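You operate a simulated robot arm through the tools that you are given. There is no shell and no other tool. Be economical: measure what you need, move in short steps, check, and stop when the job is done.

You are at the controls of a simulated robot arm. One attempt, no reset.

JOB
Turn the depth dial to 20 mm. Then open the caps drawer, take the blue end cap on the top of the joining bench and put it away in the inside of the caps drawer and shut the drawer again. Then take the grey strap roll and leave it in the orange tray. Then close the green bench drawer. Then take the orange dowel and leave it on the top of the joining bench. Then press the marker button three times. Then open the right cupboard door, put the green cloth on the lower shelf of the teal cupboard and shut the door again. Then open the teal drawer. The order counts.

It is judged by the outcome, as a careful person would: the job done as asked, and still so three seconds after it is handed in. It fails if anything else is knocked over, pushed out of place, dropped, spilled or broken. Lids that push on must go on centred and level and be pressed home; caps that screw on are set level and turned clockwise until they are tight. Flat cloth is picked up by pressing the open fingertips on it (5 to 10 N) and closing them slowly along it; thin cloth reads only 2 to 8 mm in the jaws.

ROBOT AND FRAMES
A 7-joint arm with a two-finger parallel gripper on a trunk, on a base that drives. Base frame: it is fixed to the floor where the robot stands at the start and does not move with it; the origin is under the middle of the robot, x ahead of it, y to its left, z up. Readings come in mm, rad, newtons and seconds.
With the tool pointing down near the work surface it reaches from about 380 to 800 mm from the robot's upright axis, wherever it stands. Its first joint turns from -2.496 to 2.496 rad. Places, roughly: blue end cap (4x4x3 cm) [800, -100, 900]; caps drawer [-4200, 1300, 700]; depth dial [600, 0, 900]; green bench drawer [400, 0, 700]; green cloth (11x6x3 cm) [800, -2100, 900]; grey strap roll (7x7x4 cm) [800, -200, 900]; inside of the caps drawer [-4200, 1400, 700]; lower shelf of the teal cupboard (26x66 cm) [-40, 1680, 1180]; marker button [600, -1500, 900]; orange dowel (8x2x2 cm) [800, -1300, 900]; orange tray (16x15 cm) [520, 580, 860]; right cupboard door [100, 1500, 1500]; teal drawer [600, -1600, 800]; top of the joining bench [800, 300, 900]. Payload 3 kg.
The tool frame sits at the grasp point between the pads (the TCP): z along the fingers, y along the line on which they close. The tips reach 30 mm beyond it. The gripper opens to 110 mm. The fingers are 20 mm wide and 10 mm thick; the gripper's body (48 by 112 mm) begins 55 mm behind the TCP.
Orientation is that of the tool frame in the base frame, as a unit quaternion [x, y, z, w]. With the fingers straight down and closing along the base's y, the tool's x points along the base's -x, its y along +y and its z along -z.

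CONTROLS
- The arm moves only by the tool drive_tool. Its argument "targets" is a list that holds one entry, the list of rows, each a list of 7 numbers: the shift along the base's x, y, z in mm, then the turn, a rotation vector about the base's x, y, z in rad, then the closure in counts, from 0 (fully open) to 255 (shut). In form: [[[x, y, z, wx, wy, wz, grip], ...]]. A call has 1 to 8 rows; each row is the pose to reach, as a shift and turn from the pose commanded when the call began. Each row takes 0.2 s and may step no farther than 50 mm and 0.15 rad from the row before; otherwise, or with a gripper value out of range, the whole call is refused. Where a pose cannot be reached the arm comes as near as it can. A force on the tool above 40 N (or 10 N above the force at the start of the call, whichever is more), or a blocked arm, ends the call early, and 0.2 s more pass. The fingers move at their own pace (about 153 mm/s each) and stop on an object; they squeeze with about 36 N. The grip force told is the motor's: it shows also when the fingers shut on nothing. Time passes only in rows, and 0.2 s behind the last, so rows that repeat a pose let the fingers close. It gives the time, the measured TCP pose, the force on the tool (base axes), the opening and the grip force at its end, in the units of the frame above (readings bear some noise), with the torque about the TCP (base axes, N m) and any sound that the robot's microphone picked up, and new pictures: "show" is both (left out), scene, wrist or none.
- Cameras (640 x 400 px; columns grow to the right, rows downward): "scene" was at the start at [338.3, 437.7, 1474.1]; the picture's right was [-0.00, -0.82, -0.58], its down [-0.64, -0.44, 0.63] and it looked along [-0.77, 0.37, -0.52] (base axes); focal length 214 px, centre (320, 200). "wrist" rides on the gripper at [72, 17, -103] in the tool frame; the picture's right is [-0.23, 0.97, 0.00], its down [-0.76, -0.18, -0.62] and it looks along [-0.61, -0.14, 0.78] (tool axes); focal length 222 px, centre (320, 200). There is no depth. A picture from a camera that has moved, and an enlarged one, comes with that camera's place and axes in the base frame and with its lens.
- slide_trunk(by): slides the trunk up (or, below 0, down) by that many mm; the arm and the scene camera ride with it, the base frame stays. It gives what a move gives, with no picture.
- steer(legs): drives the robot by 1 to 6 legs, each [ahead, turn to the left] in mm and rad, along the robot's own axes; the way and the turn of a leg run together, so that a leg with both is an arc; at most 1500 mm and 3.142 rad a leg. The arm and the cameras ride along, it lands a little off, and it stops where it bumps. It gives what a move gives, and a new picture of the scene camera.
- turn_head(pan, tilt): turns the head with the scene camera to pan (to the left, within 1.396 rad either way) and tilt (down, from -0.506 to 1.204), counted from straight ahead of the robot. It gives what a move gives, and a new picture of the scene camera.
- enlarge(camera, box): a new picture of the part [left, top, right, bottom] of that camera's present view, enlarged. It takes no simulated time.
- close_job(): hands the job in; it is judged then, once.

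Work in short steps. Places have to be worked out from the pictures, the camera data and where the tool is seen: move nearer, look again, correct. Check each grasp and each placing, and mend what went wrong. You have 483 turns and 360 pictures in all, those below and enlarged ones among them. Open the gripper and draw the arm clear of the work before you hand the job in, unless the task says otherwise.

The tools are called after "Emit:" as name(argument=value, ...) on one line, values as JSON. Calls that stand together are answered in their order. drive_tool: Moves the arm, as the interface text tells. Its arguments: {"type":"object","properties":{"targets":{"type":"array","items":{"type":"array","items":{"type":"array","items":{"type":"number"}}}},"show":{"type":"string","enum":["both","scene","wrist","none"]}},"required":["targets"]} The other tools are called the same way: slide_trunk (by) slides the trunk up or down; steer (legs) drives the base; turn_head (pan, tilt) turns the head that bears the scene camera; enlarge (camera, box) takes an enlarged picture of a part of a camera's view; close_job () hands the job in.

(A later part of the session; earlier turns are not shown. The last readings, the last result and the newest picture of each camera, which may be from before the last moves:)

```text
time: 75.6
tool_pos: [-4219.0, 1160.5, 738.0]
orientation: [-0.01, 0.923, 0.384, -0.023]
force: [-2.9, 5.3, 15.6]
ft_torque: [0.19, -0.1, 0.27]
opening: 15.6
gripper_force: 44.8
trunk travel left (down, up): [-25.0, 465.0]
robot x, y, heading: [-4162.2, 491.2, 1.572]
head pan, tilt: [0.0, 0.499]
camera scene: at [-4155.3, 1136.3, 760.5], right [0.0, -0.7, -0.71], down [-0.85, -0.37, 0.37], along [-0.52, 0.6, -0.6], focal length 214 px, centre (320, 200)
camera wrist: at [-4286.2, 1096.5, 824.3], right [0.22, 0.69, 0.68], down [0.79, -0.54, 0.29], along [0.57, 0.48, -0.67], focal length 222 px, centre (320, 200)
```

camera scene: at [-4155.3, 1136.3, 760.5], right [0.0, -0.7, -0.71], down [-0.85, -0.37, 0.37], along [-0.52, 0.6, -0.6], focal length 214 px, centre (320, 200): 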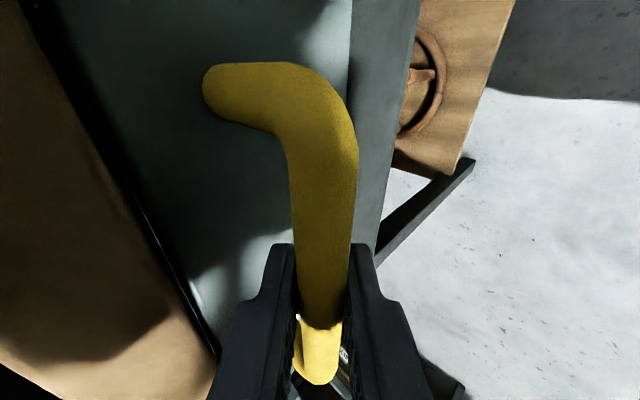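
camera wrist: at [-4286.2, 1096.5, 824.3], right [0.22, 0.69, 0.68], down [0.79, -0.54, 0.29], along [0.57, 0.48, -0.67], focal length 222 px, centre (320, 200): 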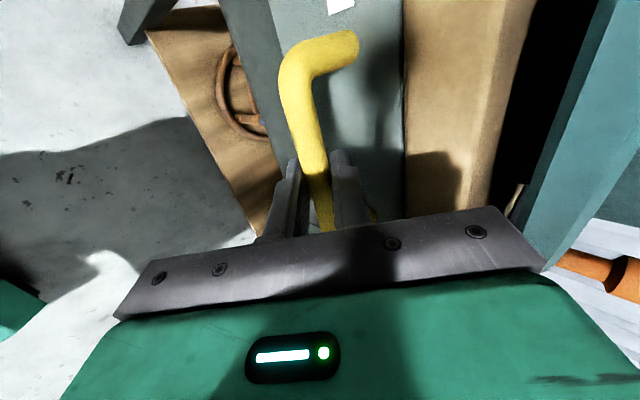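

Bar gripped. Pull the drawer straight out along -y.

Emit:
drive_tool(targets=[[[0, -15, 0, 0, 0, 0, 255], [0, -40, 0, 0, 0, 0, 255], [0, -65, 0, 0, 0, 0, 255], [0, -90, 0, 0, 0, 0, 255], [0, -115, 0, 0, 0, 0, 255], [0, -140, 0, 0, 0, 0, 255]]], show="scene")

```text
time: 77.0
tool_pos: [-4219.6, 1028.7, 736.7]
orientation: [-0.01, 0.923, 0.383, -0.023]
force: [9.1, -1.7, -6.3]
ft_torque: [-0.02, -0.57, -0.05]
opening: 15.5
gripper_force: 45.0
out of reach, approached as far as the arm can: row 6
trunk travel left (down, up): [-25.0, 465.0]
robot x, y, heading: [-4161.2, 486.1, 1.571]
head pan, tilt: [0.0, 0.499]
camera scene: at [-4155.7, 1003.2, 760.6], right [0.0, -0.71, -0.71], down [-0.85, -0.37, 0.37], along [-0.52, 0.6, -0.6], focal length 214 px, centre (320, 200)
```

scene: 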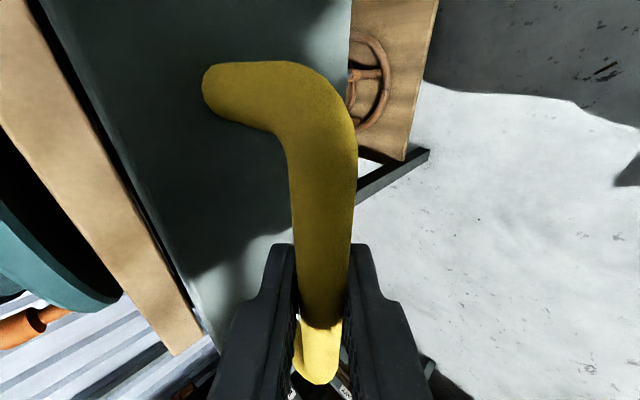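

Drawer is out ~132 mm; the arm's limit is reached, so I back the robot 90 mm holding the bar.

Emit:
steer(legs=[[-90, 0]])

```text
time: 78.1
tool_pos: [-4218.4, 940.0, 738.2]
orientation: [-0.01, 0.923, 0.383, -0.023]
force: [14.5, 0.7, -9.0]
ft_torque: [-0.06, -0.4, 0.03]
opening: 15.6
gripper_force: 45.3
trunk travel left (down, up): [-25.0, 465.0]
robot x, y, heading: [-4159.0, 404.4, 1.573]
head pan, tilt: [0.0, 0.499]
camera scene: at [-4155.8, 916.2, 760.6], right [0.0, -0.71, -0.71], down [-0.85, -0.37, 0.37], along [-0.52, 0.6, -0.6], focal length 214 px, centre (320, 200)
```

scene: 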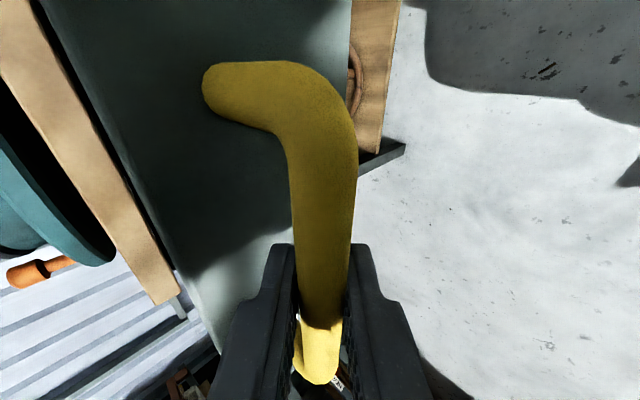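

Drawer is out about 220 mm. Open to 50 mm and retreat along the approach line.

Emit:
drive_tool(targets=[[[0, 0, 0, 0, 0, 0, 139], [0, 0, 0, 0, 0, 0, 139], [0, -12, 14, 0, 0, 0, 139], [0, -24, 28, 0, 0, 0, 139], [0, -36, 42, 0, 0, 0, 139], [0, -48, 70, 0, 0, 0, 139], [0, -48, 110, 0, 0, 0, 139]]], show="scene")

```text
time: 79.7
tool_pos: [-4218.4, 890.3, 850.3]
orientation: [-0.011, 0.923, 0.383, -0.023]
force: [-1.1, 1.0, 0.4]
ft_torque: [-0.03, -0.01, 0.01]
opening: 50.2
gripper_force: 0.0
out of reach, approached as far as the arm can: row 3, 4, 5
trunk travel left (down, up): [-25.0, 465.0]
robot x, y, heading: [-4156.4, 400.8, 1.575]
head pan, tilt: [0.0, 0.499]
camera scene: at [-4155.5, 865.3, 873.6], right [0.0, -0.71, -0.71], down [-0.85, -0.37, 0.37], along [-0.52, 0.6, -0.6], focal length 214 px, centre (320, 200)
```

scene: 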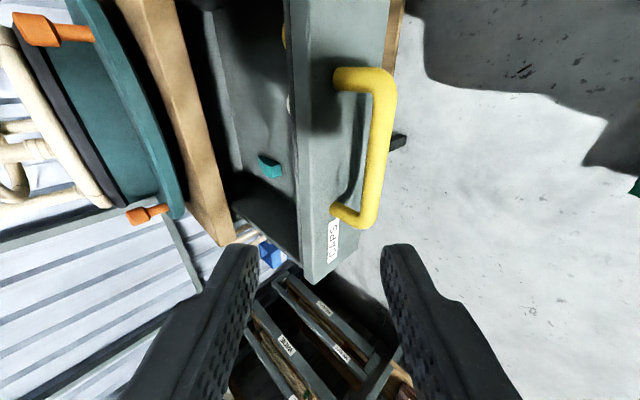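

Drawer stays open. Raise the arm and roll the gripper back.

Emit:
drive_tool(targets=[[[0, 0, 40, 0, -0.1, 0.1, 60], [0, 0, 80, 0, -0.2, 0.2, 0], [0, 0, 120, 0, -0.3, 0.3, 0], [0, 0, 160, 0, -0.4, 0.4, 0], [0, 0, 160, 0, -0.5, 0.5, 0], [0, 0, 160, 0, -0.6, 0.6, 0], [0, 0, 160, 0, -0.7, 0.7, 0], [0, 0, 160, 0, -0.8, 0.8, 0]]], show="none")

Emit:
drive_tool(targets=[[[0, 0, 0, 0, -0.1, 0.1, 0], [0, 0, 0, 0, -0.2, 0.2, 0], [0, 0, 0, 0, -0.3, 0.3, 0], [0, 0, 0, -0.1, -0.311, 0.311, 0]]], show="none")

Emit:
turn_head(pan=0.0, tilt=0.2)

```text
time: 81.5
tool_pos: [-4221.4, 891.6, 1008.9]
orientation: [-0.505, 0.784, 0.311, 0.185]
force: [0.8, -0.2, 0.4]
ft_torque: [0.02, 0.0, 0.01]
opening: 110.1
gripper_force: 0.0
trunk travel left (down, up): [-25.0, 465.0]
robot x, y, heading: [-4160.5, 404.5, 1.577]
head pan, tilt: [0.0, 0.499]
```

```text
time: 82.5
tool_pos: [-4219.1, 893.0, 1009.6]
orientation: [-0.671, 0.672, 0.215, 0.229]
force: [-0.5, -0.8, 0.7]
ft_torque: [-0.01, -0.02, -0.01]
opening: 110.1
gripper_force: 0.1
trunk travel left (down, up): [-25.0, 465.0]
robot x, y, heading: [-4162.5, 403.6, 1.576]
head pan, tilt: [0.0, 0.499]
```

```text
time: 83.3
tool_pos: [-4218.8, 893.0, 1009.2]
orientation: [-0.67, 0.672, 0.216, 0.228]
force: [0.0, 0.0, 0.3]
ft_torque: [0.01, 0.0, 0.0]
opening: 110.1
gripper_force: 0.1
trunk travel left (down, up): [-25.0, 465.0]
robot x, y, heading: [-4162.5, 403.2, 1.571]
head pan, tilt: [0.0, 0.201]
camera scene: at [-4222.2, 944.9, 1090.4], right [1.0, -0.01, 0.02], down [0.0, -0.91, -0.42], along [0.02, 0.42, -0.91], focal length 214 px, centre (320, 200)
```

scene: 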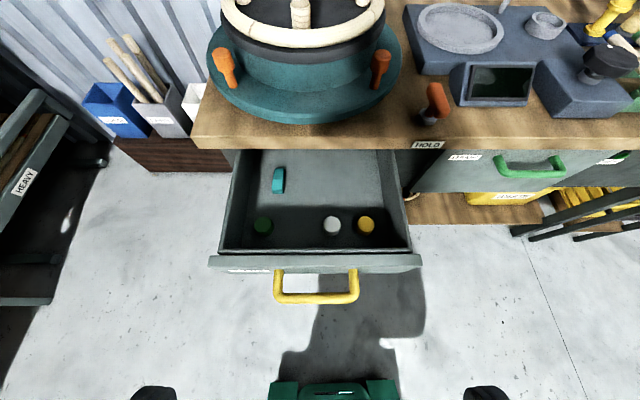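

The caps drawer is open with free space inside. I raise the trunk and drive back to the joining bench.

Emit:
slide_trunk(by=400)

Emit:
steer(legs=[[0, -1.705], [1500, 0], [1500, 0], [690, 0], [0, 0.134]])

```text
time: 87.1
tool_pos: [-4219.7, 892.7, 1408.5]
orientation: [-0.67, 0.673, 0.216, 0.228]
force: [-0.5, -0.5, -0.7]
ft_torque: [0.0, -0.05, 0.02]
opening: 110.0
gripper_force: 0.0
trunk travel left (down, up): [-425.0, 65.0]
robot x, y, heading: [-4157.2, 404.8, 1.578]
head pan, tilt: [0.0, 0.201]
```

```text
time: 100.7
tool_pos: [-1908.1, 284.8, 1407.3]
orientation: [0.045, 0.949, -0.024, 0.31]
force: [2.6, 0.0, -1.0]
ft_torque: [0.0, 0.17, -0.01]
opening: 110.0
gripper_force: 0.2
trunk travel left (down, up): [-425.0, 65.0]
robot x, y, heading: [-2410.3, 272.1, -0.083]
head pan, tilt: [0.0, 0.201]
stopped in leg 3: the robot was blocked; the commanded pose is now the measured one
camera scene: at [-1858.1, 281.6, 1488.6], right [-0.1, -0.99, 0.02], down [-0.9, 0.08, -0.42], along [0.42, -0.06, -0.91], focal length 214 px, centre (320, 200)
```

scene: 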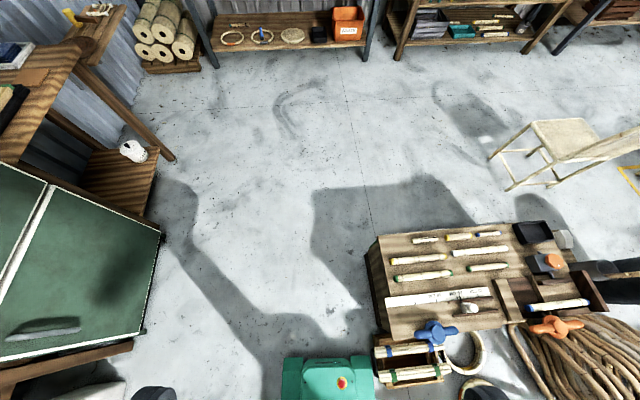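

I bumped a low table's corner in the aisle (y<60, x −2150…−1690). Back off and go around it on the y≈550 side.

Emit:
steer(legs=[[-200, 0]])

Emit:
turn_head(pan=-0.2, tilt=0.3)

```text
time: 102.3
tool_pos: [-2116.4, 305.8, 1413.3]
orientation: [0.042, 0.948, -0.022, 0.316]
force: [0.7, 0.3, 0.6]
ft_torque: [0.0, -0.06, 0.05]
opening: 109.8
gripper_force: 0.0
trunk travel left (down, up): [-425.0, 65.0]
robot x, y, heading: [-2601.8, 289.1, -0.073]
head pan, tilt: [0.0, 0.201]
camera scene: at [-2067.9, 302.6, 1495.0], right [-0.09, -1.0, 0.02], down [-0.9, 0.08, -0.43], along [0.43, -0.05, -0.9], focal length 214 px, centre (320, 200)
```

scene: 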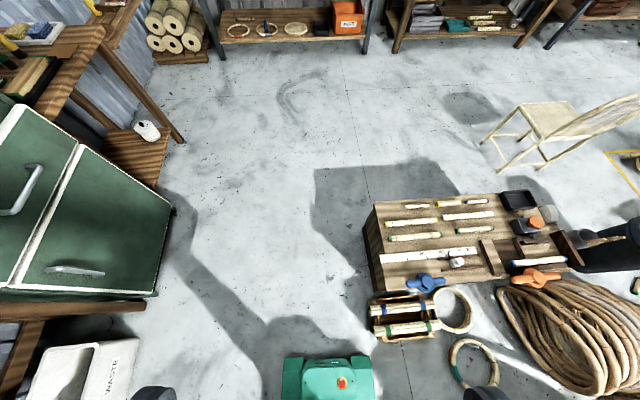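

```text
time: 103.0
tool_pos: [-2116.1, 305.4, 1413.6]
orientation: [0.042, 0.947, -0.023, 0.317]
force: [-0.2, 0.4, 0.6]
ft_torque: [0.0, -0.03, 0.03]
opening: 110.1
gripper_force: 0.1
trunk travel left (down, up): [-425.0, 65.0]
robot x, y, heading: [-2607.0, 284.1, -0.078]
head pan, tilt: [-0.201, 0.3]
camera scene: at [-2077.9, 284.8, 1491.5], right [-0.21, -0.96, 0.17], down [-0.93, 0.14, -0.35], along [0.31, -0.23, -0.92], focal length 214 px, centre (320, 200)
```

scene: 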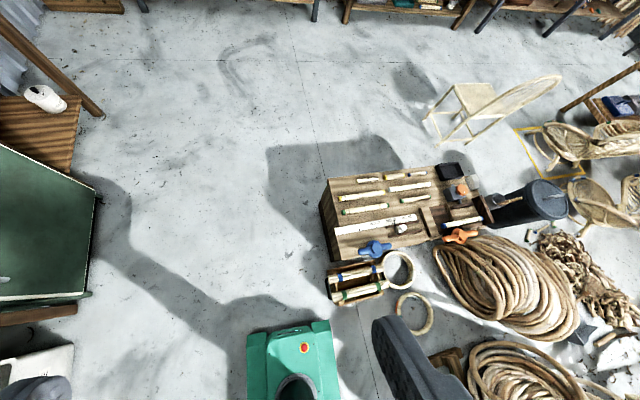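

Everything seems in place. Now drive around on the free side.

Emit:
steer(legs=[[0, 0.32], [1140, 0], [0, -0.82], [1190, 0], [0, 0.576]])

```text
time: 119.1
tool_pos: [-78.8, -68.3, 1413.1]
orientation: [0.016, 0.948, -0.014, 0.317]
force: [-0.2, 0.0, 0.4]
ft_torque: [0.0, 0.02, -0.04]
opening: 109.9
gripper_force: 0.0
trunk travel left (down, up): [-425.0, 65.0]
robot x, y, heading: [-563.2, -120.3, -0.016]
head pan, tilt: [-0.201, 0.3]
camera scene: at [-38.7, -86.5, 1491.5], right [-0.16, -0.97, 0.17], down [-0.93, 0.09, -0.34], along [0.32, -0.22, -0.92], focal length 214 px, centre (320, 200)
```

scene: 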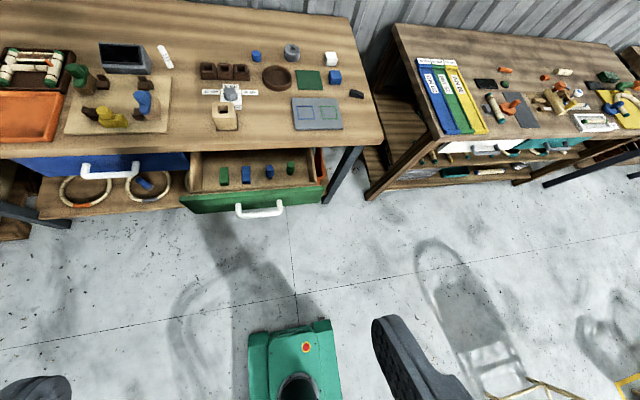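

I drive up to the bench at x≈12.

Emit:
steer(legs=[[575, 0.016]])

Emit:
drive_tool(targets=[[[30, 0, -30, 0, 0.1, 0, 0], [60, 0, -60, 0, 0.2, 0, 0], [90, 0, -90, 0, 0.345, 0, 0], [120, 0, -120, 0, 0.345, 0, 0], [150, 0, -150, 0, 0.345, 0, 0], [180, 0, -180, 0, 0.345, 0, 0], [200, 0, -210, 0, 0.345, 0, 0], [200, 0, -240, 0, 0.345, 0, 0]]], show="none")

Emit:
turn_head(pan=0.0, tilt=0.3)

```text
time: 122.3
tool_pos: [472.9, -71.5, 1413.3]
orientation: [0.011, 0.948, -0.013, 0.317]
force: [-0.5, -0.2, -0.4]
ft_torque: [0.0, 0.0, 0.01]
opening: 110.0
gripper_force: 0.1
trunk travel left (down, up): [-425.0, 65.0]
robot x, y, heading: [-15.4, -129.6, -0.001]
head pan, tilt: [-0.201, 0.3]
camera scene: at [512.9, -88.4, 1492.1], right [-0.15, -0.97, 0.17], down [-0.94, 0.08, -0.35], along [0.32, -0.21, -0.92], focal length 214 px, centre (320, 200)
```

scene: 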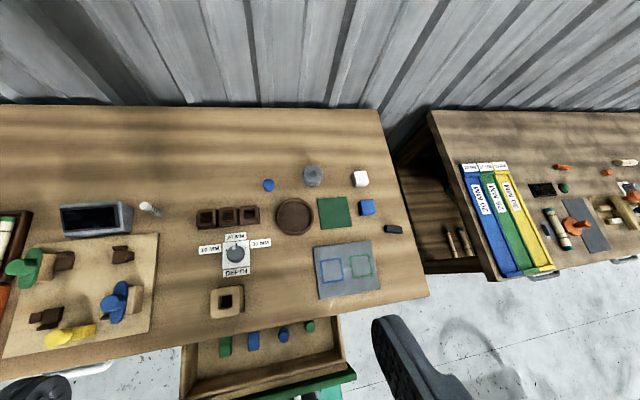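

```text
time: 124.1
tool_pos: [671.9, -71.2, 1172.9]
orientation: [0.008, 0.989, -0.013, 0.15]
force: [0.1, -0.3, -0.8]
ft_torque: [0.02, -0.01, 0.03]
opening: 109.9
gripper_force: 0.1
trunk travel left (down, up): [-425.0, 65.0]
robot x, y, heading: [-7.4, -128.1, -0.002]
head pan, tilt: [-0.201, 0.3]
```

```text
time: 124.8
tool_pos: [671.7, -72.4, 1173.9]
orientation: [0.008, 0.989, -0.013, 0.15]
force: [0.2, 0.8, -0.4]
ft_torque: [-0.02, 0.0, -0.01]
opening: 110.2
gripper_force: 0.0
trunk travel left (down, up): [-425.0, 65.0]
robot x, y, heading: [-7.9, -134.0, -0.013]
head pan, tilt: [0.0, 0.3]
camera scene: at [737.1, -71.5, 1230.6], right [-0.02, -1.0, 0.02], down [-1.0, 0.02, 0.0], along [0.0, -0.02, -1.0], focal length 214 px, centre (320, 200)
```

scene: 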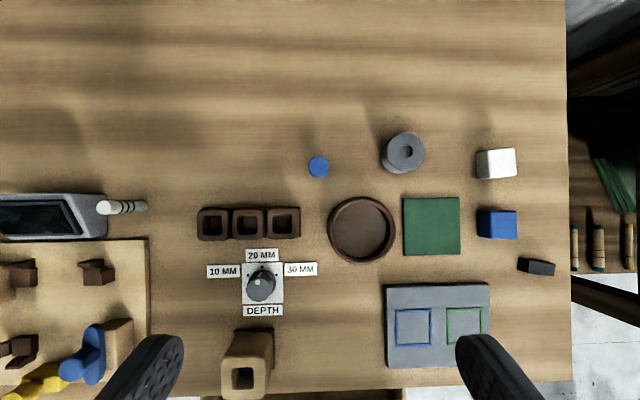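

Blue cap at about [792,-76]. I move above it.

Emit:
drive_tool(targets=[[[25, -1, -40, 0, 0, 0, 0], [50, -2, -80, 0, 0, 0, 0], [75, -3, -120, 0, 0, 0, 0], [95, -4, -160, 0, 0, 0, 0], [110, -4, -190, 0, 0, 0, 0], [110, -4, -190, 0, 0, 0, 0]]])

```text
time: 126.2
tool_pos: [783.1, -77.7, 980.5]
orientation: [0.008, 0.989, -0.013, 0.15]
force: [-0.7, -0.4, 0.3]
ft_torque: [-0.01, -0.01, 0.0]
opening: 109.9
gripper_force: 0.0
trunk travel left (down, up): [-425.0, 65.0]
robot x, y, heading: [-10.7, -132.3, -0.007]
head pan, tilt: [0.0, 0.3]
camera scene: at [848.5, -76.9, 1038.4], right [-0.02, -1.0, 0.02], down [-1.0, 0.02, 0.0], along [0.0, -0.02, -1.0], focal length 214 px, centre (320, 200)
camera wrist: at [683.5, -57.2, 1057.7], right [0.24, 0.97, 0.04], down [0.54, -0.17, 0.83], along [0.81, -0.17, -0.56], focal length 222 px, centre (320, 200)
```

scene: 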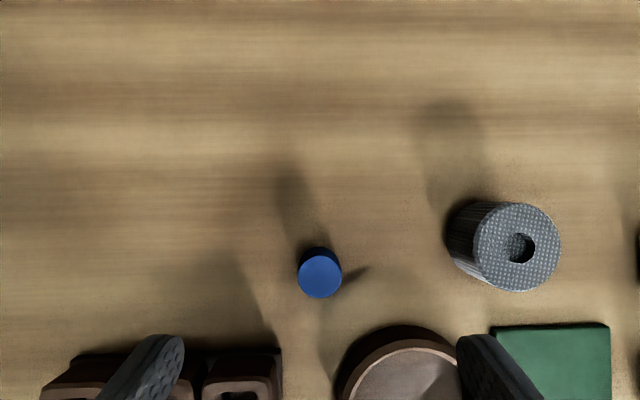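
wrist: 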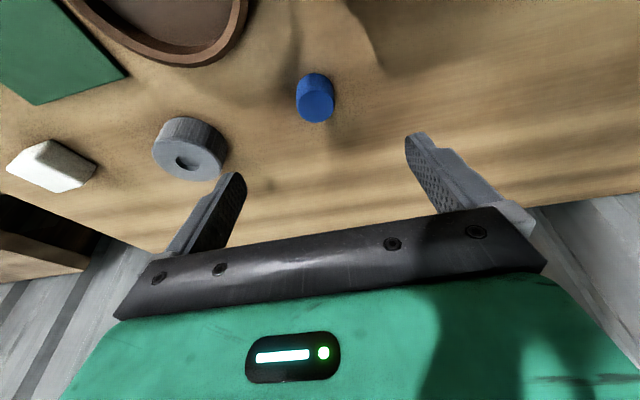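

Cap centre triangulates to ≈[795,-79], top ≈ z 880. Descend to grasp height and check before closing.

Emit:
drive_tool(targets=[[[3, -1, -30, 0, 0, 0, 0], [5, -2, -60, 0, 0, 0, 0], [5, -2, -80, 0, 0, 0, 0], [5, -2, -86, 0, 0, 0, 0]]])

```text
time: 127.2
tool_pos: [788.9, -76.4, 898.4]
orientation: [0.008, 0.988, -0.014, 0.15]
force: [-0.4, -0.7, 0.2]
ft_torque: [0.02, 0.02, -0.01]
opening: 110.3
gripper_force: 0.2
trunk travel left (down, up): [-425.0, 65.0]
robot x, y, heading: [-9.1, -130.9, -0.004]
head pan, tilt: [0.0, 0.3]
camera scene: at [854.5, -75.5, 954.8], right [-0.02, -1.0, 0.02], down [-1.0, 0.02, 0.0], along [0.0, -0.02, -1.0], focal length 214 px, centre (320, 200)
camera wrist: at [689.4, -55.9, 974.1], right [0.24, 0.97, 0.04], down [0.54, -0.17, 0.83], along [0.81, -0.17, -0.56], focal length 222 px, centre (320, 200)
```

scene: 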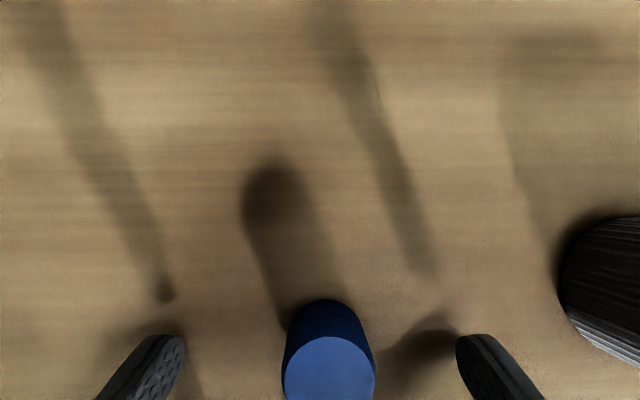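
wrist: 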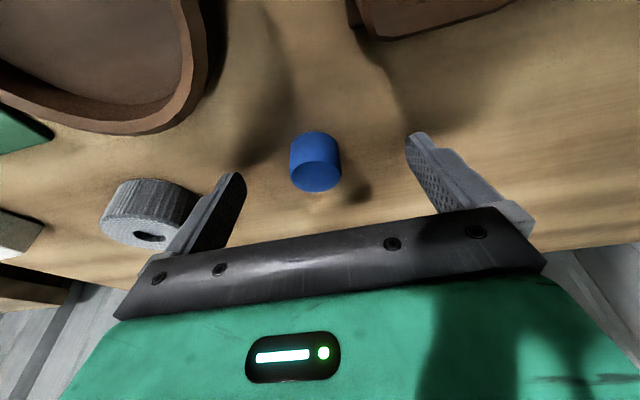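

Nearly centred: nudge -3 mm in x and y, then close.

Emit:
drive_tool(targets=[[[-4, -3, -3, 0, 0, 0, 0], [-4, -3, -3, 0, 0, 0, 130], [-4, -3, -3, 0, 0, 0, 255], [-4, -3, -3, 0, 0, 0, 255], [-4, -3, -3, 0, 0, 0, 255]]], show="none")

Emit:
drive_tool(targets=[[[0, 0, 30, 0, 0, 0, 255], [0, 0, 70, 0, 0, 0, 255], [0, 0, 110, 0, 0, 0, 255]]])

```text
time: 128.4
tool_pos: [784.6, -78.6, 894.5]
orientation: [0.007, 0.989, -0.012, 0.15]
force: [-0.1, -0.3, 0.3]
ft_torque: [0.0, 0.01, 0.03]
opening: 32.6
gripper_force: 36.5
trunk travel left (down, up): [-425.0, 65.0]
robot x, y, heading: [-12.6, -129.4, -0.013]
head pan, tilt: [0.0, 0.3]
```

```text
time: 129.2
tool_pos: [783.9, -77.0, 1002.8]
orientation: [0.009, 0.989, -0.015, 0.15]
force: [0.7, -0.6, -1.1]
ft_torque: [0.0, -0.01, 0.02]
opening: 32.3
gripper_force: 35.9
trunk travel left (down, up): [-425.0, 65.0]
robot x, y, heading: [-14.1, -133.0, -0.003]
head pan, tilt: [0.0, 0.3]
camera scene: at [850.3, -75.8, 1059.6], right [-0.02, -1.0, 0.02], down [-1.0, 0.02, 0.0], along [0.0, -0.02, -1.0], focal length 214 px, centre (320, 200)
camera wrist: at [685.2, -56.2, 1079.0], right [0.24, 0.97, 0.04], down [0.54, -0.17, 0.82], along [0.81, -0.17, -0.56], focal length 222 px, centre (320, 200)
```

scene: 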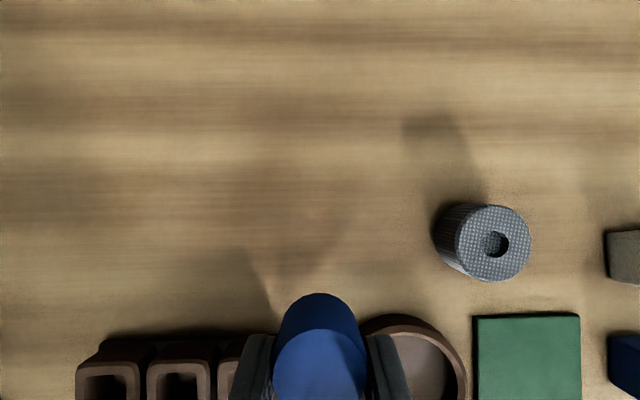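
wrist: 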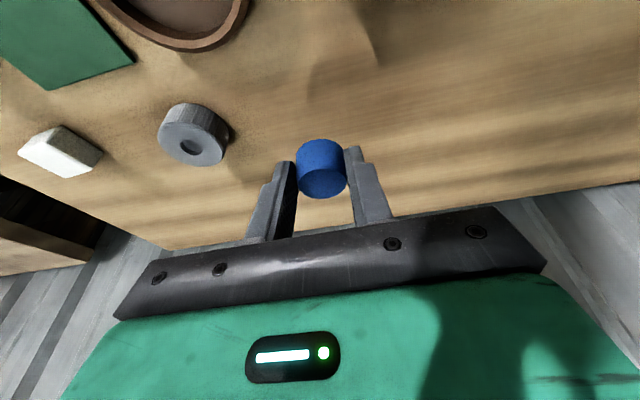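

Cap held (32 mm). Raise and retract the arm for travelling.

Emit:
drive_tool(targets=[[[-40, 0, 25, 0, 0, 0, 255], [-80, 0, 50, 0, 0, 0, 255], [-120, 0, 75, 0, 0, 0, 255], [-160, 0, 100, 0, 0, 0, 255], [-200, 0, 125, 0, 0, 0, 255], [-240, 0, 150, 0, 0, 0, 255], [-280, 0, 175, 0, 0, 0, 255], [-300, 0, 210, 0, 0, 0, 255]]], show="none")

Emit:
steer(legs=[[-550, 0], [0, 2.488], [1123, 0], [0, 0.717], [1400, 0], [1365, 0]])

```text
time: 131.0
tool_pos: [482.8, -82.3, 1216.1]
orientation: [0.008, 0.989, -0.014, 0.149]
force: [1.1, 0.5, 0.3]
ft_torque: [0.01, 0.02, 0.01]
opening: 32.2
gripper_force: 36.1
trunk travel left (down, up): [-425.0, 65.0]
robot x, y, heading: [-9.5, -128.6, -0.008]
head pan, tilt: [0.0, 0.3]
```

```text
time: 140.3
tool_pos: [-1007.0, 117.9, 1219.2]
orientation: [0.94, -0.306, -0.14, -0.059]
force: [-0.4, -0.9, 0.5]
ft_torque: [0.04, -0.05, -0.03]
opening: 32.4
gripper_force: 36.1
trunk travel left (down, up): [-425.0, 65.0]
robot x, y, heading: [-524.9, -64.1, 2.555]
head pan, tilt: [0.0, 0.3]
stopped in leg 2: the robot was blocked; the commanded pose is now the measured one
camera scene: at [-1064.9, 157.2, 1276.1], right [0.59, 0.81, 0.03], down [0.81, -0.59, -0.01], along [0.01, 0.02, -1.0], focal length 214 px, centre (320, 200)
```

scene: 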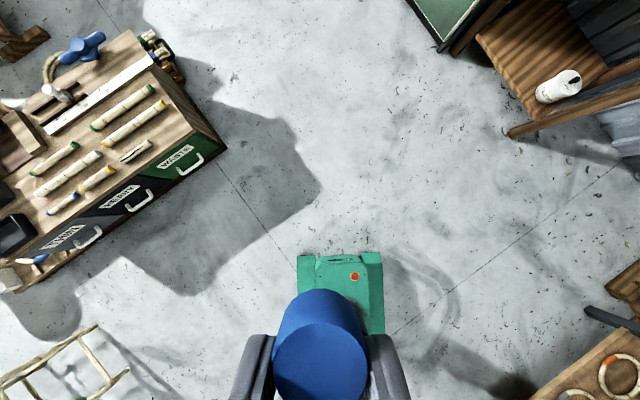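

Blocked during the turn, unexpectedly. I look back toward the base to find what it touched.

Emit:
turn_head(pan=0.5, tilt=1.1)

Emit:
turn_head(pan=-0.5, tilt=1.1)

```text
time: 141.4
tool_pos: [-1007.1, 119.9, 1217.4]
orientation: [0.94, -0.306, -0.14, -0.059]
force: [-0.3, -0.8, -0.8]
ft_torque: [0.0, -0.02, -0.01]
opening: 32.1
gripper_force: 36.1
trunk travel left (down, up): [-425.0, 65.0]
robot x, y, heading: [-525.5, -60.7, 2.55]
head pan, tilt: [0.499, 1.1]
camera scene: at [-1022.1, 90.4, 1291.0], right [0.41, 0.8, -0.43], down [0.78, -0.06, 0.62], along [0.47, -0.59, -0.65], focal length 214 px, centre (320, 200)
```

scene: 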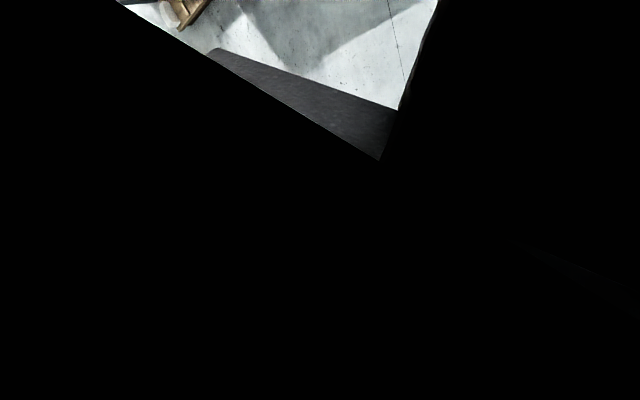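

```text
time: 142.7
tool_pos: [-1006.4, 119.0, 1218.4]
orientation: [0.94, -0.306, -0.14, -0.058]
force: [0.4, -0.6, -0.2]
ft_torque: [-0.02, 0.0, 0.0]
opening: 31.7
gripper_force: 36.0
trunk travel left (down, up): [-425.0, 65.0]
robot x, y, heading: [-525.3, -61.2, 2.55]
head pan, tilt: [-0.499, 1.1]
camera scene: at [-986.3, 139.1, 1292.4], right [0.63, 0.61, 0.48], down [0.28, -0.75, 0.6], along [0.73, -0.24, -0.64], focal length 214 px, centre (320, 200)
```

scene: 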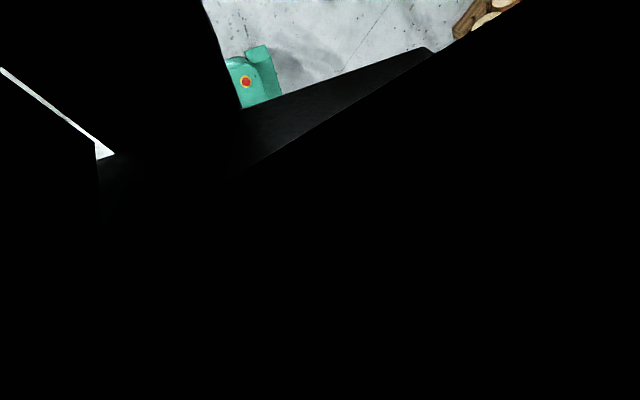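

Emit:
turn_head(pan=0.8, tilt=0.5)

Emit:
turn_head(pan=-0.8, tilt=0.5)

```text
time: 144.1
tool_pos: [-1006.9, 120.5, 1218.3]
orientation: [0.94, -0.306, -0.14, -0.058]
force: [-0.1, 0.7, -0.3]
ft_torque: [-0.02, -0.03, 0.0]
opening: 31.6
gripper_force: 35.9
trunk travel left (down, up): [-425.0, 65.0]
robot x, y, heading: [-524.9, -61.0, 2.551]
head pan, tilt: [0.799, 0.499]
camera scene: at [-1081.5, 90.4, 1296.7], right [0.25, 0.7, -0.67], down [0.96, -0.28, 0.06], along [-0.14, -0.65, -0.74], focal length 214 px, centre (320, 200)
```

scene: 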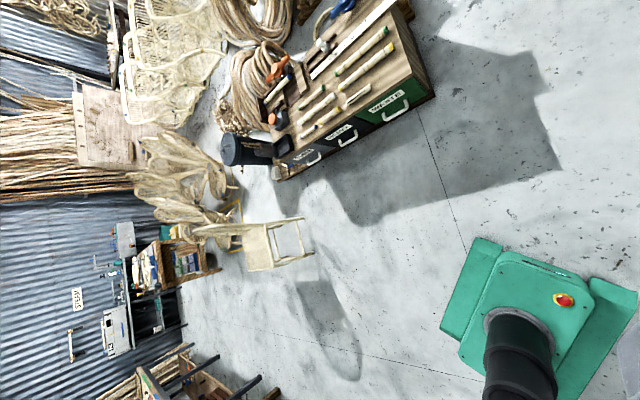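

```text
time: 145.8
tool_pos: [-1006.7, 118.8, 1217.1]
orientation: [0.94, -0.306, -0.14, -0.059]
force: [0.1, -0.7, -0.7]
ft_torque: [-0.03, 0.0, 0.02]
opening: 31.6
gripper_force: 36.0
trunk travel left (down, up): [-425.0, 65.0]
robot x, y, heading: [-526.7, -60.6, 2.555]
head pan, tilt: [-0.799, 0.499]
camera scene: at [-1004.4, 195.5, 1299.9], right [0.58, 0.42, 0.7], down [0.55, -0.83, 0.05], along [0.6, 0.36, -0.71], focal length 214 px, centre (320, 200)
```

scene: 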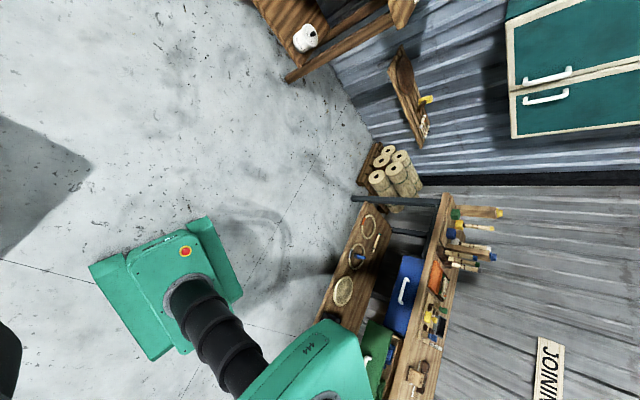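

Nothing is near the base; probably a spurious stop. I continue: heading is already right for the next waypoint.

Emit:
turn_head(pan=0.0, tilt=0.0)

Emit:
steer(legs=[[1114, 0], [0, 0.65], [1400, 0]])

```text
time: 146.9
tool_pos: [-1007.1, 118.4, 1218.5]
orientation: [0.94, -0.305, -0.139, -0.058]
force: [-0.5, 0.0, -0.5]
ft_torque: [-0.01, 0.01, -0.01]
opening: 31.6
gripper_force: 36.1
trunk travel left (down, up): [-425.0, 65.0]
robot x, y, heading: [-525.2, -61.3, 2.549]
head pan, tilt: [0.0, 0.0]
camera scene: at [-1084.6, 173.9, 1286.8], right [0.59, 0.81, 0.03], down [0.77, -0.56, -0.3], along [-0.23, 0.2, -0.95], focal length 214 px, centre (320, 200)
```

scene: 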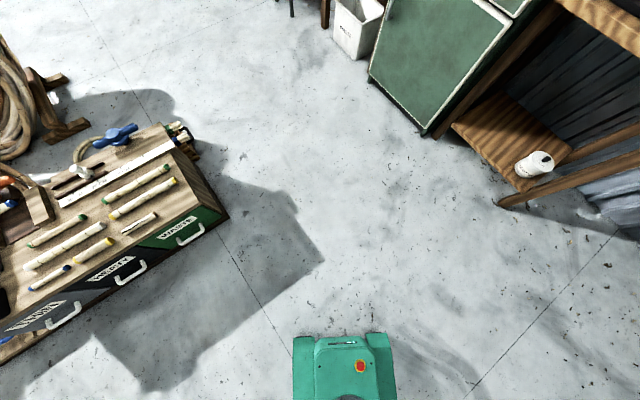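

```text
time: 160.9
tool_pos: [-3321.1, 277.3, 1217.8]
orientation: [0.988, 0.027, -0.152, -0.008]
force: [0.1, -0.7, -0.2]
ft_torque: [0.0, 0.03, 0.0]
opening: 30.4
gripper_force: 35.8
trunk travel left (down, up): [-425.0, 65.0]
robot x, y, heading: [-2833.3, 442.8, -3.046]
head pan, tilt: [0.0, 0.0]
camera scene: at [-3415.5, 271.7, 1286.6], right [-0.05, 1.0, 0.02], down [0.95, 0.06, -0.3], along [-0.3, 0.01, -0.95], focal length 214 px, centre (320, 200)
```

scene: 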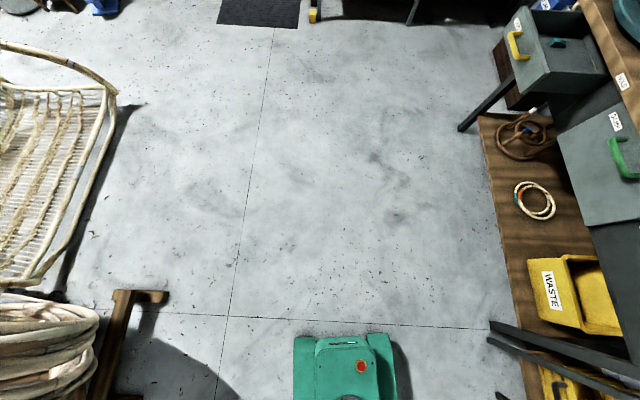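

Opening has crept from 32.6 to 30.4; check the held cap with the wrist camera.

Emit:
enlarge(camera="wrist", box=[220, 100, 420, 260])

```text
2.50 times, centred on (320, 180) of wrist
camera zoom: at [-3219.8, 263.5, 1294.0], right [-0.17, -0.98, 0.04], down [-0.55, 0.13, 0.83], along [-0.82, 0.11, -0.56], focal length 555 px, centre (320, 250)
```

zoom: 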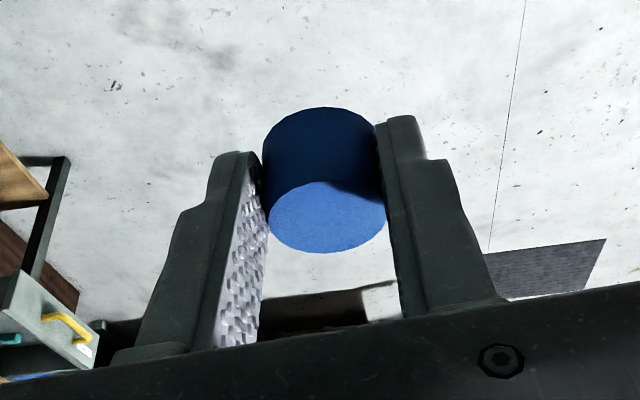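

The cap is creeping forward because it is held off-centre. I reduce the closure target to lower the squeeze and see.

Emit:
drive_tool(targets=[[[0, 0, 0, 0, 0, 0, 195]]], show="none")

```text
time: 161.3
tool_pos: [-3319.5, 276.2, 1218.7]
orientation: [0.988, 0.028, -0.152, -0.008]
force: [-0.6, -0.1, -0.2]
ft_torque: [-0.03, -0.03, 0.0]
opening: 30.4
gripper_force: 36.0
trunk travel left (down, up): [-425.0, 65.0]
robot x, y, heading: [-2838.5, 445.2, -3.051]
head pan, tilt: [0.0, 0.0]
```

Emit:
drive_tool(targets=[[[0, 0, 0, 0, 0, 0, 186]]], show="none")

```text
time: 161.7
tool_pos: [-3319.2, 277.5, 1218.8]
orientation: [0.988, 0.027, -0.152, -0.008]
force: [-0.4, -0.4, -0.8]
ft_torque: [-0.01, -0.03, -0.03]
opening: 31.0
gripper_force: 1.1
trunk travel left (down, up): [-425.0, 65.0]
robot x, y, heading: [-2833.7, 447.0, -3.05]
head pan, tilt: [0.0, 0.0]
```

Emit:
drive_tool(targets=[[[0, 0, 0, 0, 0, 0, 192]]], show="wrist")

```text
time: 162.1
tool_pos: [-3320.6, 278.5, 1219.0]
orientation: [0.988, 0.028, -0.152, -0.008]
force: [0.1, -0.4, 0.2]
ft_torque: [-0.01, 0.0, 0.0]
opening: 30.5
gripper_force: 36.0
trunk travel left (down, up): [-425.0, 65.0]
robot x, y, heading: [-2832.9, 445.1, -3.041]
head pan, tilt: [0.0, 0.0]
camera wrist: at [-3219.6, 263.5, 1294.7], right [-0.17, -0.99, 0.04], down [-0.55, 0.13, 0.83], along [-0.82, 0.11, -0.56], focal length 222 px, centre (320, 200)
```

wrist: 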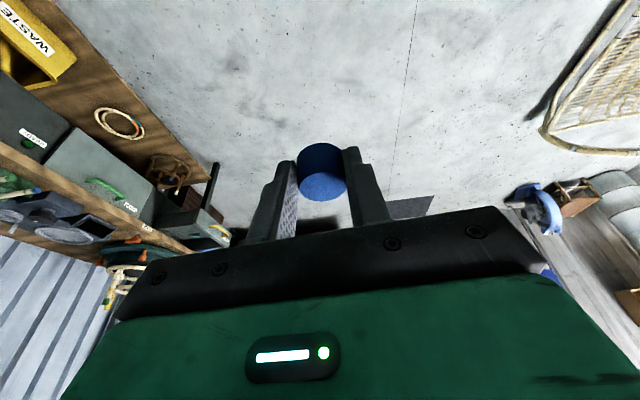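

Still held essentially where it was. Drive on to the drawer.

Emit:
steer(legs=[[1360, -0.061], [0, -1.6]])

```text
time: 172.8
tool_pos: [-4301.4, 866.2, 1217.6]
orientation: [-0.691, 0.707, 0.096, 0.117]
force: [0.1, -0.7, -0.1]
ft_torque: [0.02, 0.0, 0.02]
opening: 30.2
gripper_force: 36.3
trunk travel left (down, up): [-425.0, 65.0]
robot x, y, heading: [-4230.1, 369.0, 1.588]
head pan, tilt: [0.0, 0.0]
camera scene: at [-4303.6, 959.2, 1287.0], right [1.0, -0.03, 0.02], down [-0.02, -0.95, -0.3], along [0.03, 0.3, -0.95], focal length 214 px, centre (320, 200)
```

scene: 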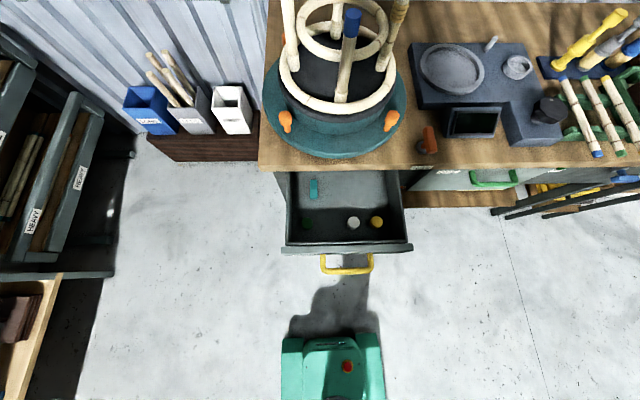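

Drawer is visible with free room at ≈[-4200,1130]. Move forward a little, lower the trunk, then look again.

Emit:
steer(legs=[[80, -0.017]])

Emit:
slide_trunk(by=-300)

Emit:
turn_head(pan=0.0, tilt=0.2)

```text
time: 173.9
tool_pos: [-4296.7, 945.3, 1218.8]
orientation: [-0.685, 0.713, 0.096, 0.118]
force: [0.3, 0.0, -0.1]
ft_torque: [0.05, -0.01, -0.01]
opening: 30.7
gripper_force: 36.3
trunk travel left (down, up): [-425.0, 65.0]
robot x, y, heading: [-4228.2, 443.5, 1.578]
head pan, tilt: [0.0, 0.0]
camera scene: at [-4296.0, 1039.7, 1287.5], right [1.0, -0.04, 0.02], down [-0.03, -0.95, -0.3], along [0.04, 0.3, -0.95], focal length 214 px, centre (320, 200)
```

scene: 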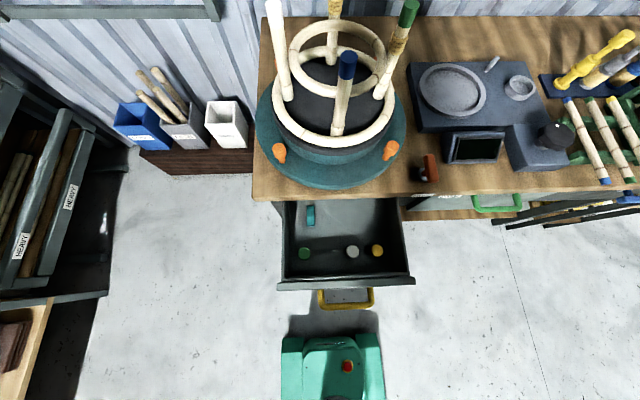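

```text
time: 176.9
tool_pos: [-4294.8, 946.6, 919.3]
orientation: [-0.686, 0.712, 0.095, 0.117]
force: [-0.1, 0.7, -0.8]
ft_torque: [0.01, -0.02, 0.03]
opening: 30.4
gripper_force: 35.5
trunk travel left (down, up): [-125.0, 365.0]
robot x, y, heading: [-4230.7, 442.7, 1.571]
head pan, tilt: [0.0, 0.0]
```

```text
time: 177.6
tool_pos: [-4296.0, 945.6, 918.9]
orientation: [-0.685, 0.713, 0.095, 0.117]
force: [0.2, 0.5, -0.8]
ft_torque: [-0.01, -0.03, -0.01]
opening: 30.5
gripper_force: 35.3
trunk travel left (down, up): [-125.0, 365.0]
robot x, y, heading: [-4231.2, 444.9, 1.572]
head pan, tilt: [0.0, 0.201]
camera scene: at [-4296.2, 1023.1, 979.3], right [1.0, -0.04, 0.02], down [-0.04, -0.99, -0.1], along [0.03, 0.1, -0.99], focal length 214 px, centre (320, 200)
```

scene: 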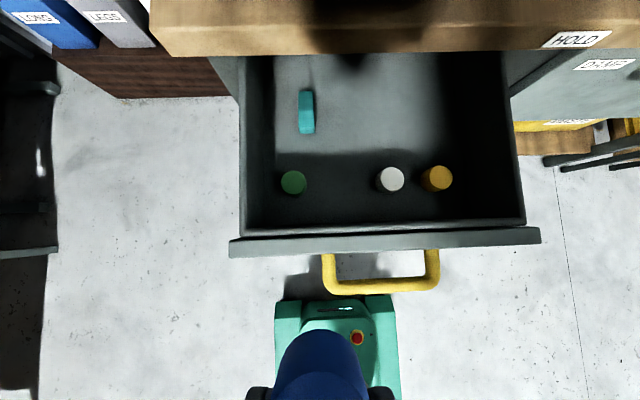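

Free spot at about [-4235,1140]. Move above it, then lower.

Emit:
drive_tool(targets=[[[12, 35, -8, 0, 0, 0, 255], [24, 75, -16, 0, 0, 0, 255], [36, 115, -24, 0, 0, 0, 255], [48, 155, -32, 0, 0, 0, 255], [60, 194, -40, 0, 0, 0, 255], [60, 194, -70, 0, 0, 0, 255], [60, 194, -100, 0, 0, 0, 255]]])

```text
time: 179.2
tool_pos: [-4237.3, 1137.9, 819.4]
orientation: [-0.685, 0.712, 0.095, 0.117]
force: [0.7, 0.2, 1.0]
ft_torque: [-0.01, -0.01, 0.0]
opening: 30.6
gripper_force: 36.0
trunk travel left (down, up): [-125.0, 365.0]
robot x, y, heading: [-4228.8, 445.2, 1.574]
head pan, tilt: [0.0, 0.201]
camera scene: at [-4238.3, 1215.6, 879.0], right [1.0, -0.04, 0.02], down [-0.04, -0.99, -0.1], along [0.03, 0.1, -0.99], focal length 214 px, centre (320, 200)
camera wrist: at [-4261.0, 1039.0, 895.1], right [-0.96, 0.26, 0.04], down [0.18, 0.53, 0.83], along [0.19, 0.81, -0.56], focal length 222 px, centre (320, 200)
```

scene: 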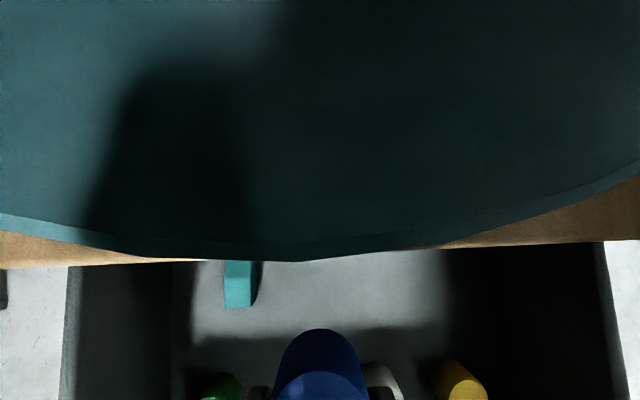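
wrist: 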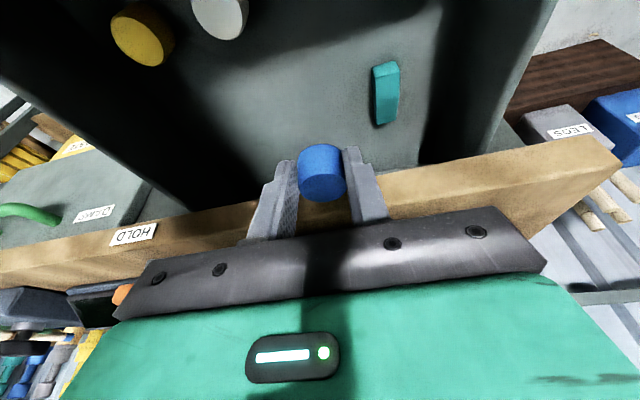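

Position is good. Lower step by step to feel the drawer floor.

Emit:
drive_tool(targets=[[[0, 0, -20, 0, 0, 0, 255], [0, 0, -40, 0, 0, 0, 255], [0, 0, -55, 0, 0, 0, 255], [0, 0, -65, 0, 0, 0, 255]]], show="wrist")

```text
time: 180.0
tool_pos: [-4235.0, 1143.8, 774.4]
orientation: [-0.683, 0.713, 0.103, 0.124]
force: [2.0, -6.3, 19.0]
ft_torque: [1.67, 0.73, 0.13]
opening: 30.6
gripper_force: 36.5
trunk travel left (down, up): [-125.0, 365.0]
robot x, y, heading: [-4232.5, 448.7, 1.577]
head pan, tilt: [0.0, 0.201]
stopped in row 4: the force on the tool passed its limit at 51 N (the readings are from after the stop); the commanded pose is now the measured one
camera wrist: at [-4259.3, 1042.5, 848.6], right [-0.96, 0.26, 0.05], down [0.18, 0.52, 0.84], along [0.19, 0.82, -0.54], focal length 222 px, centre (320, 200)
```

wrist: 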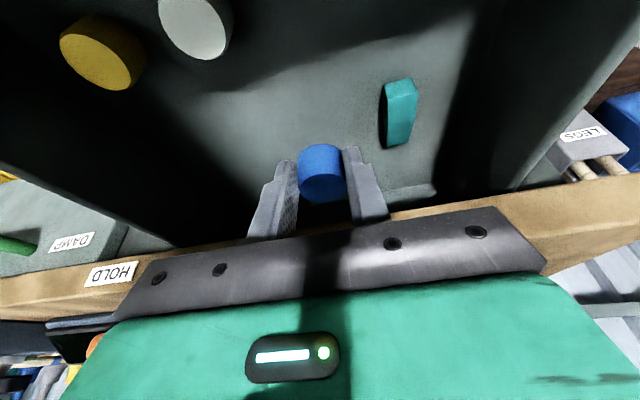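

Contact at z 774 came from the camera-head side of the gripper over the bench edge (moment arm ≈ +80 mm in y). I rise and use a spot nearer the front, between the green and white caps at ≈[-4262,1075].

Emit:
drive_tool(targets=[[[0, -5, 25, 0, 0, 0, 255], [0, -20, 60, 0, 0, 0, 255], [-12, -45, 80, 0, 0, 0, 255], [-25, -68, 80, 0, 0, 0, 255], [-25, -68, 80, 0, 0, 0, 255]]])

```text
time: 181.2
tool_pos: [-4261.3, 1074.3, 852.6]
orientation: [-0.683, 0.713, 0.1, 0.123]
force: [-0.1, -0.3, -0.8]
ft_torque: [-0.03, -0.04, -0.01]
opening: 30.5
gripper_force: 36.4
trunk travel left (down, up): [-125.0, 365.0]
robot x, y, heading: [-4229.5, 447.7, 1.575]
head pan, tilt: [0.0, 0.201]
camera scene: at [-4262.1, 1150.4, 912.7], right [1.0, -0.05, 0.02], down [-0.04, -0.99, -0.12], along [0.03, 0.12, -0.99], focal length 214 px, centre (320, 200)
camera wrist: at [-4285.1, 973.7, 926.2], right [-0.96, 0.26, 0.05], down [0.18, 0.52, 0.83], along [0.19, 0.81, -0.55], focal length 222 px, centre (320, 200)
```

scene: 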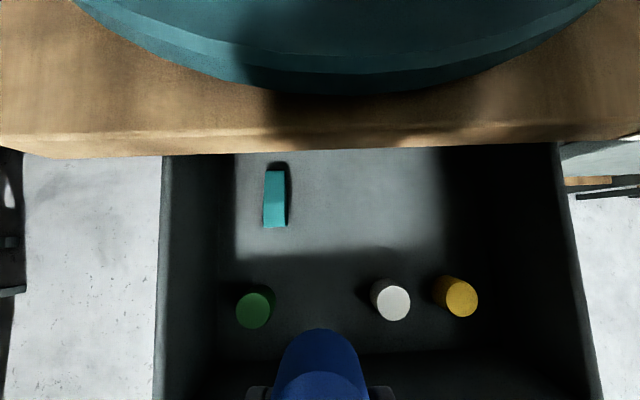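
wrist: 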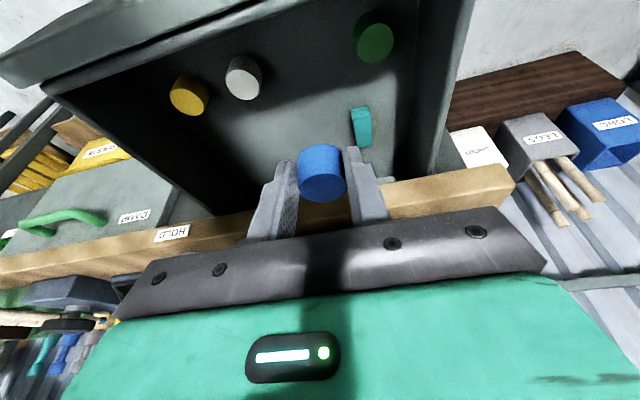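

White cap top is at z≈691, so the drawer floor is ≈663. Spot between green (-4331) and white (-4189) is right. Descend at y≈1086.

Emit:
drive_tool(targets=[[[0, 6, -40, 0, 0, 0, 255], [0, 12, -80, 0, 0, 0, 255], [0, 12, -110, 0, 0, 0, 255], [0, 12, -130, 0, 0, 0, 255], [0, 12, -140, 0, 0, 0, 255], [0, 12, -146, 0, 0, 0, 255]]])

```text
time: 182.5
tool_pos: [-4263.1, 1091.5, 715.8]
orientation: [-0.682, 0.712, 0.108, 0.127]
force: [0.9, 0.6, 15.1]
ft_torque: [0.11, 0.07, 0.01]
opening: 30.5
gripper_force: 35.6
trunk travel left (down, up): [-125.0, 365.0]
robot x, y, heading: [-4227.4, 448.3, 1.575]
head pan, tilt: [0.0, 0.201]
stopped in row 6: the force on the tool passed its limit at 49 N (the readings are from after the stop); the commanded pose is now the measured one
camera scene: at [-4262.6, 1166.3, 779.8], right [1.0, -0.05, 0.02], down [-0.04, -0.99, -0.13], along [0.03, 0.13, -0.99], focal length 214 px, centre (320, 200)
camera wrist: at [-4285.6, 989.3, 790.2], right [-0.96, 0.26, 0.06], down [0.18, 0.51, 0.84], along [0.19, 0.82, -0.54], focal length 222 px, centre (320, 200)
```

scene: 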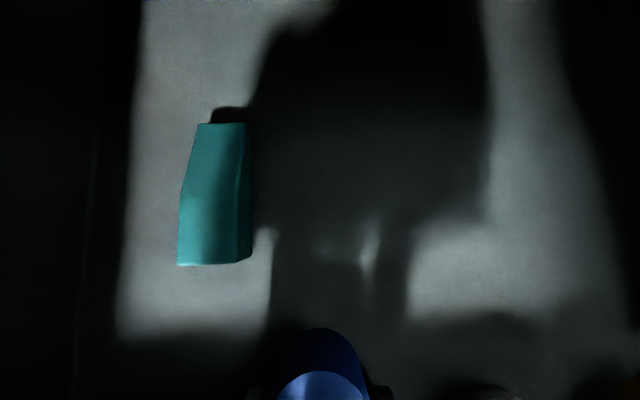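
wrist: 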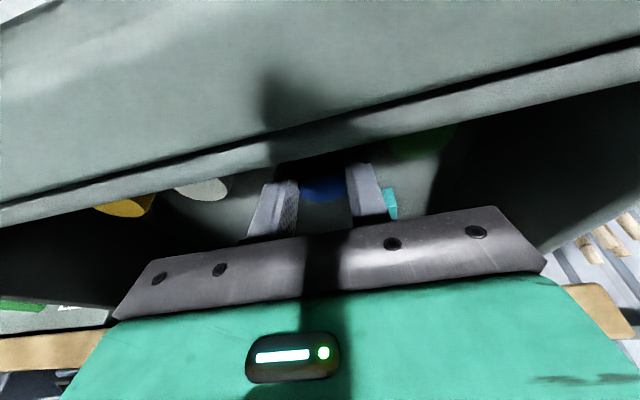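

Contact directly under the TCP: the cap rests on the drawer floor. Open slightly and rise.

Emit:
drive_tool(targets=[[[0, 0, 2, 0, 0, 0, 130], [0, 0, 2, 0, 0, 0, 116], [0, -4, 20, 0, 0, 0, 116], [0, -10, 50, 0, 0, 0, 116], [0, -20, 95, 0, 0, 0, 116], [0, -30, 140, 0, 0, 0, 60], [0, -60, 180, 0, 0, 0, 0], [0, -90, 200, 0, 0, 0, 0]]], show="scene")

```text
time: 184.3
tool_pos: [-4260.8, 997.2, 915.3]
orientation: [-0.682, 0.712, 0.106, 0.125]
force: [-0.6, 0.5, -0.8]
ft_torque: [-0.04, -0.04, -0.04]
opening: 109.8
gripper_force: 0.2
trunk travel left (down, up): [-125.0, 365.0]
robot x, y, heading: [-4232.7, 444.4, 1.575]
head pan, tilt: [0.0, 0.201]
camera scene: at [-4261.3, 1073.8, 978.6], right [1.0, -0.04, 0.02], down [-0.04, -0.99, -0.13], along [0.03, 0.13, -0.99], focal length 214 px, centre (320, 200)
```

scene: 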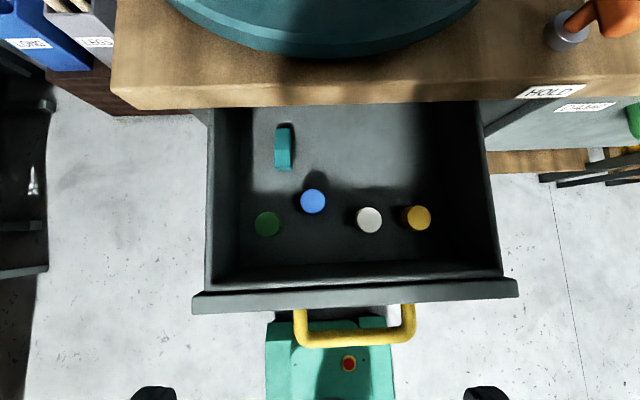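

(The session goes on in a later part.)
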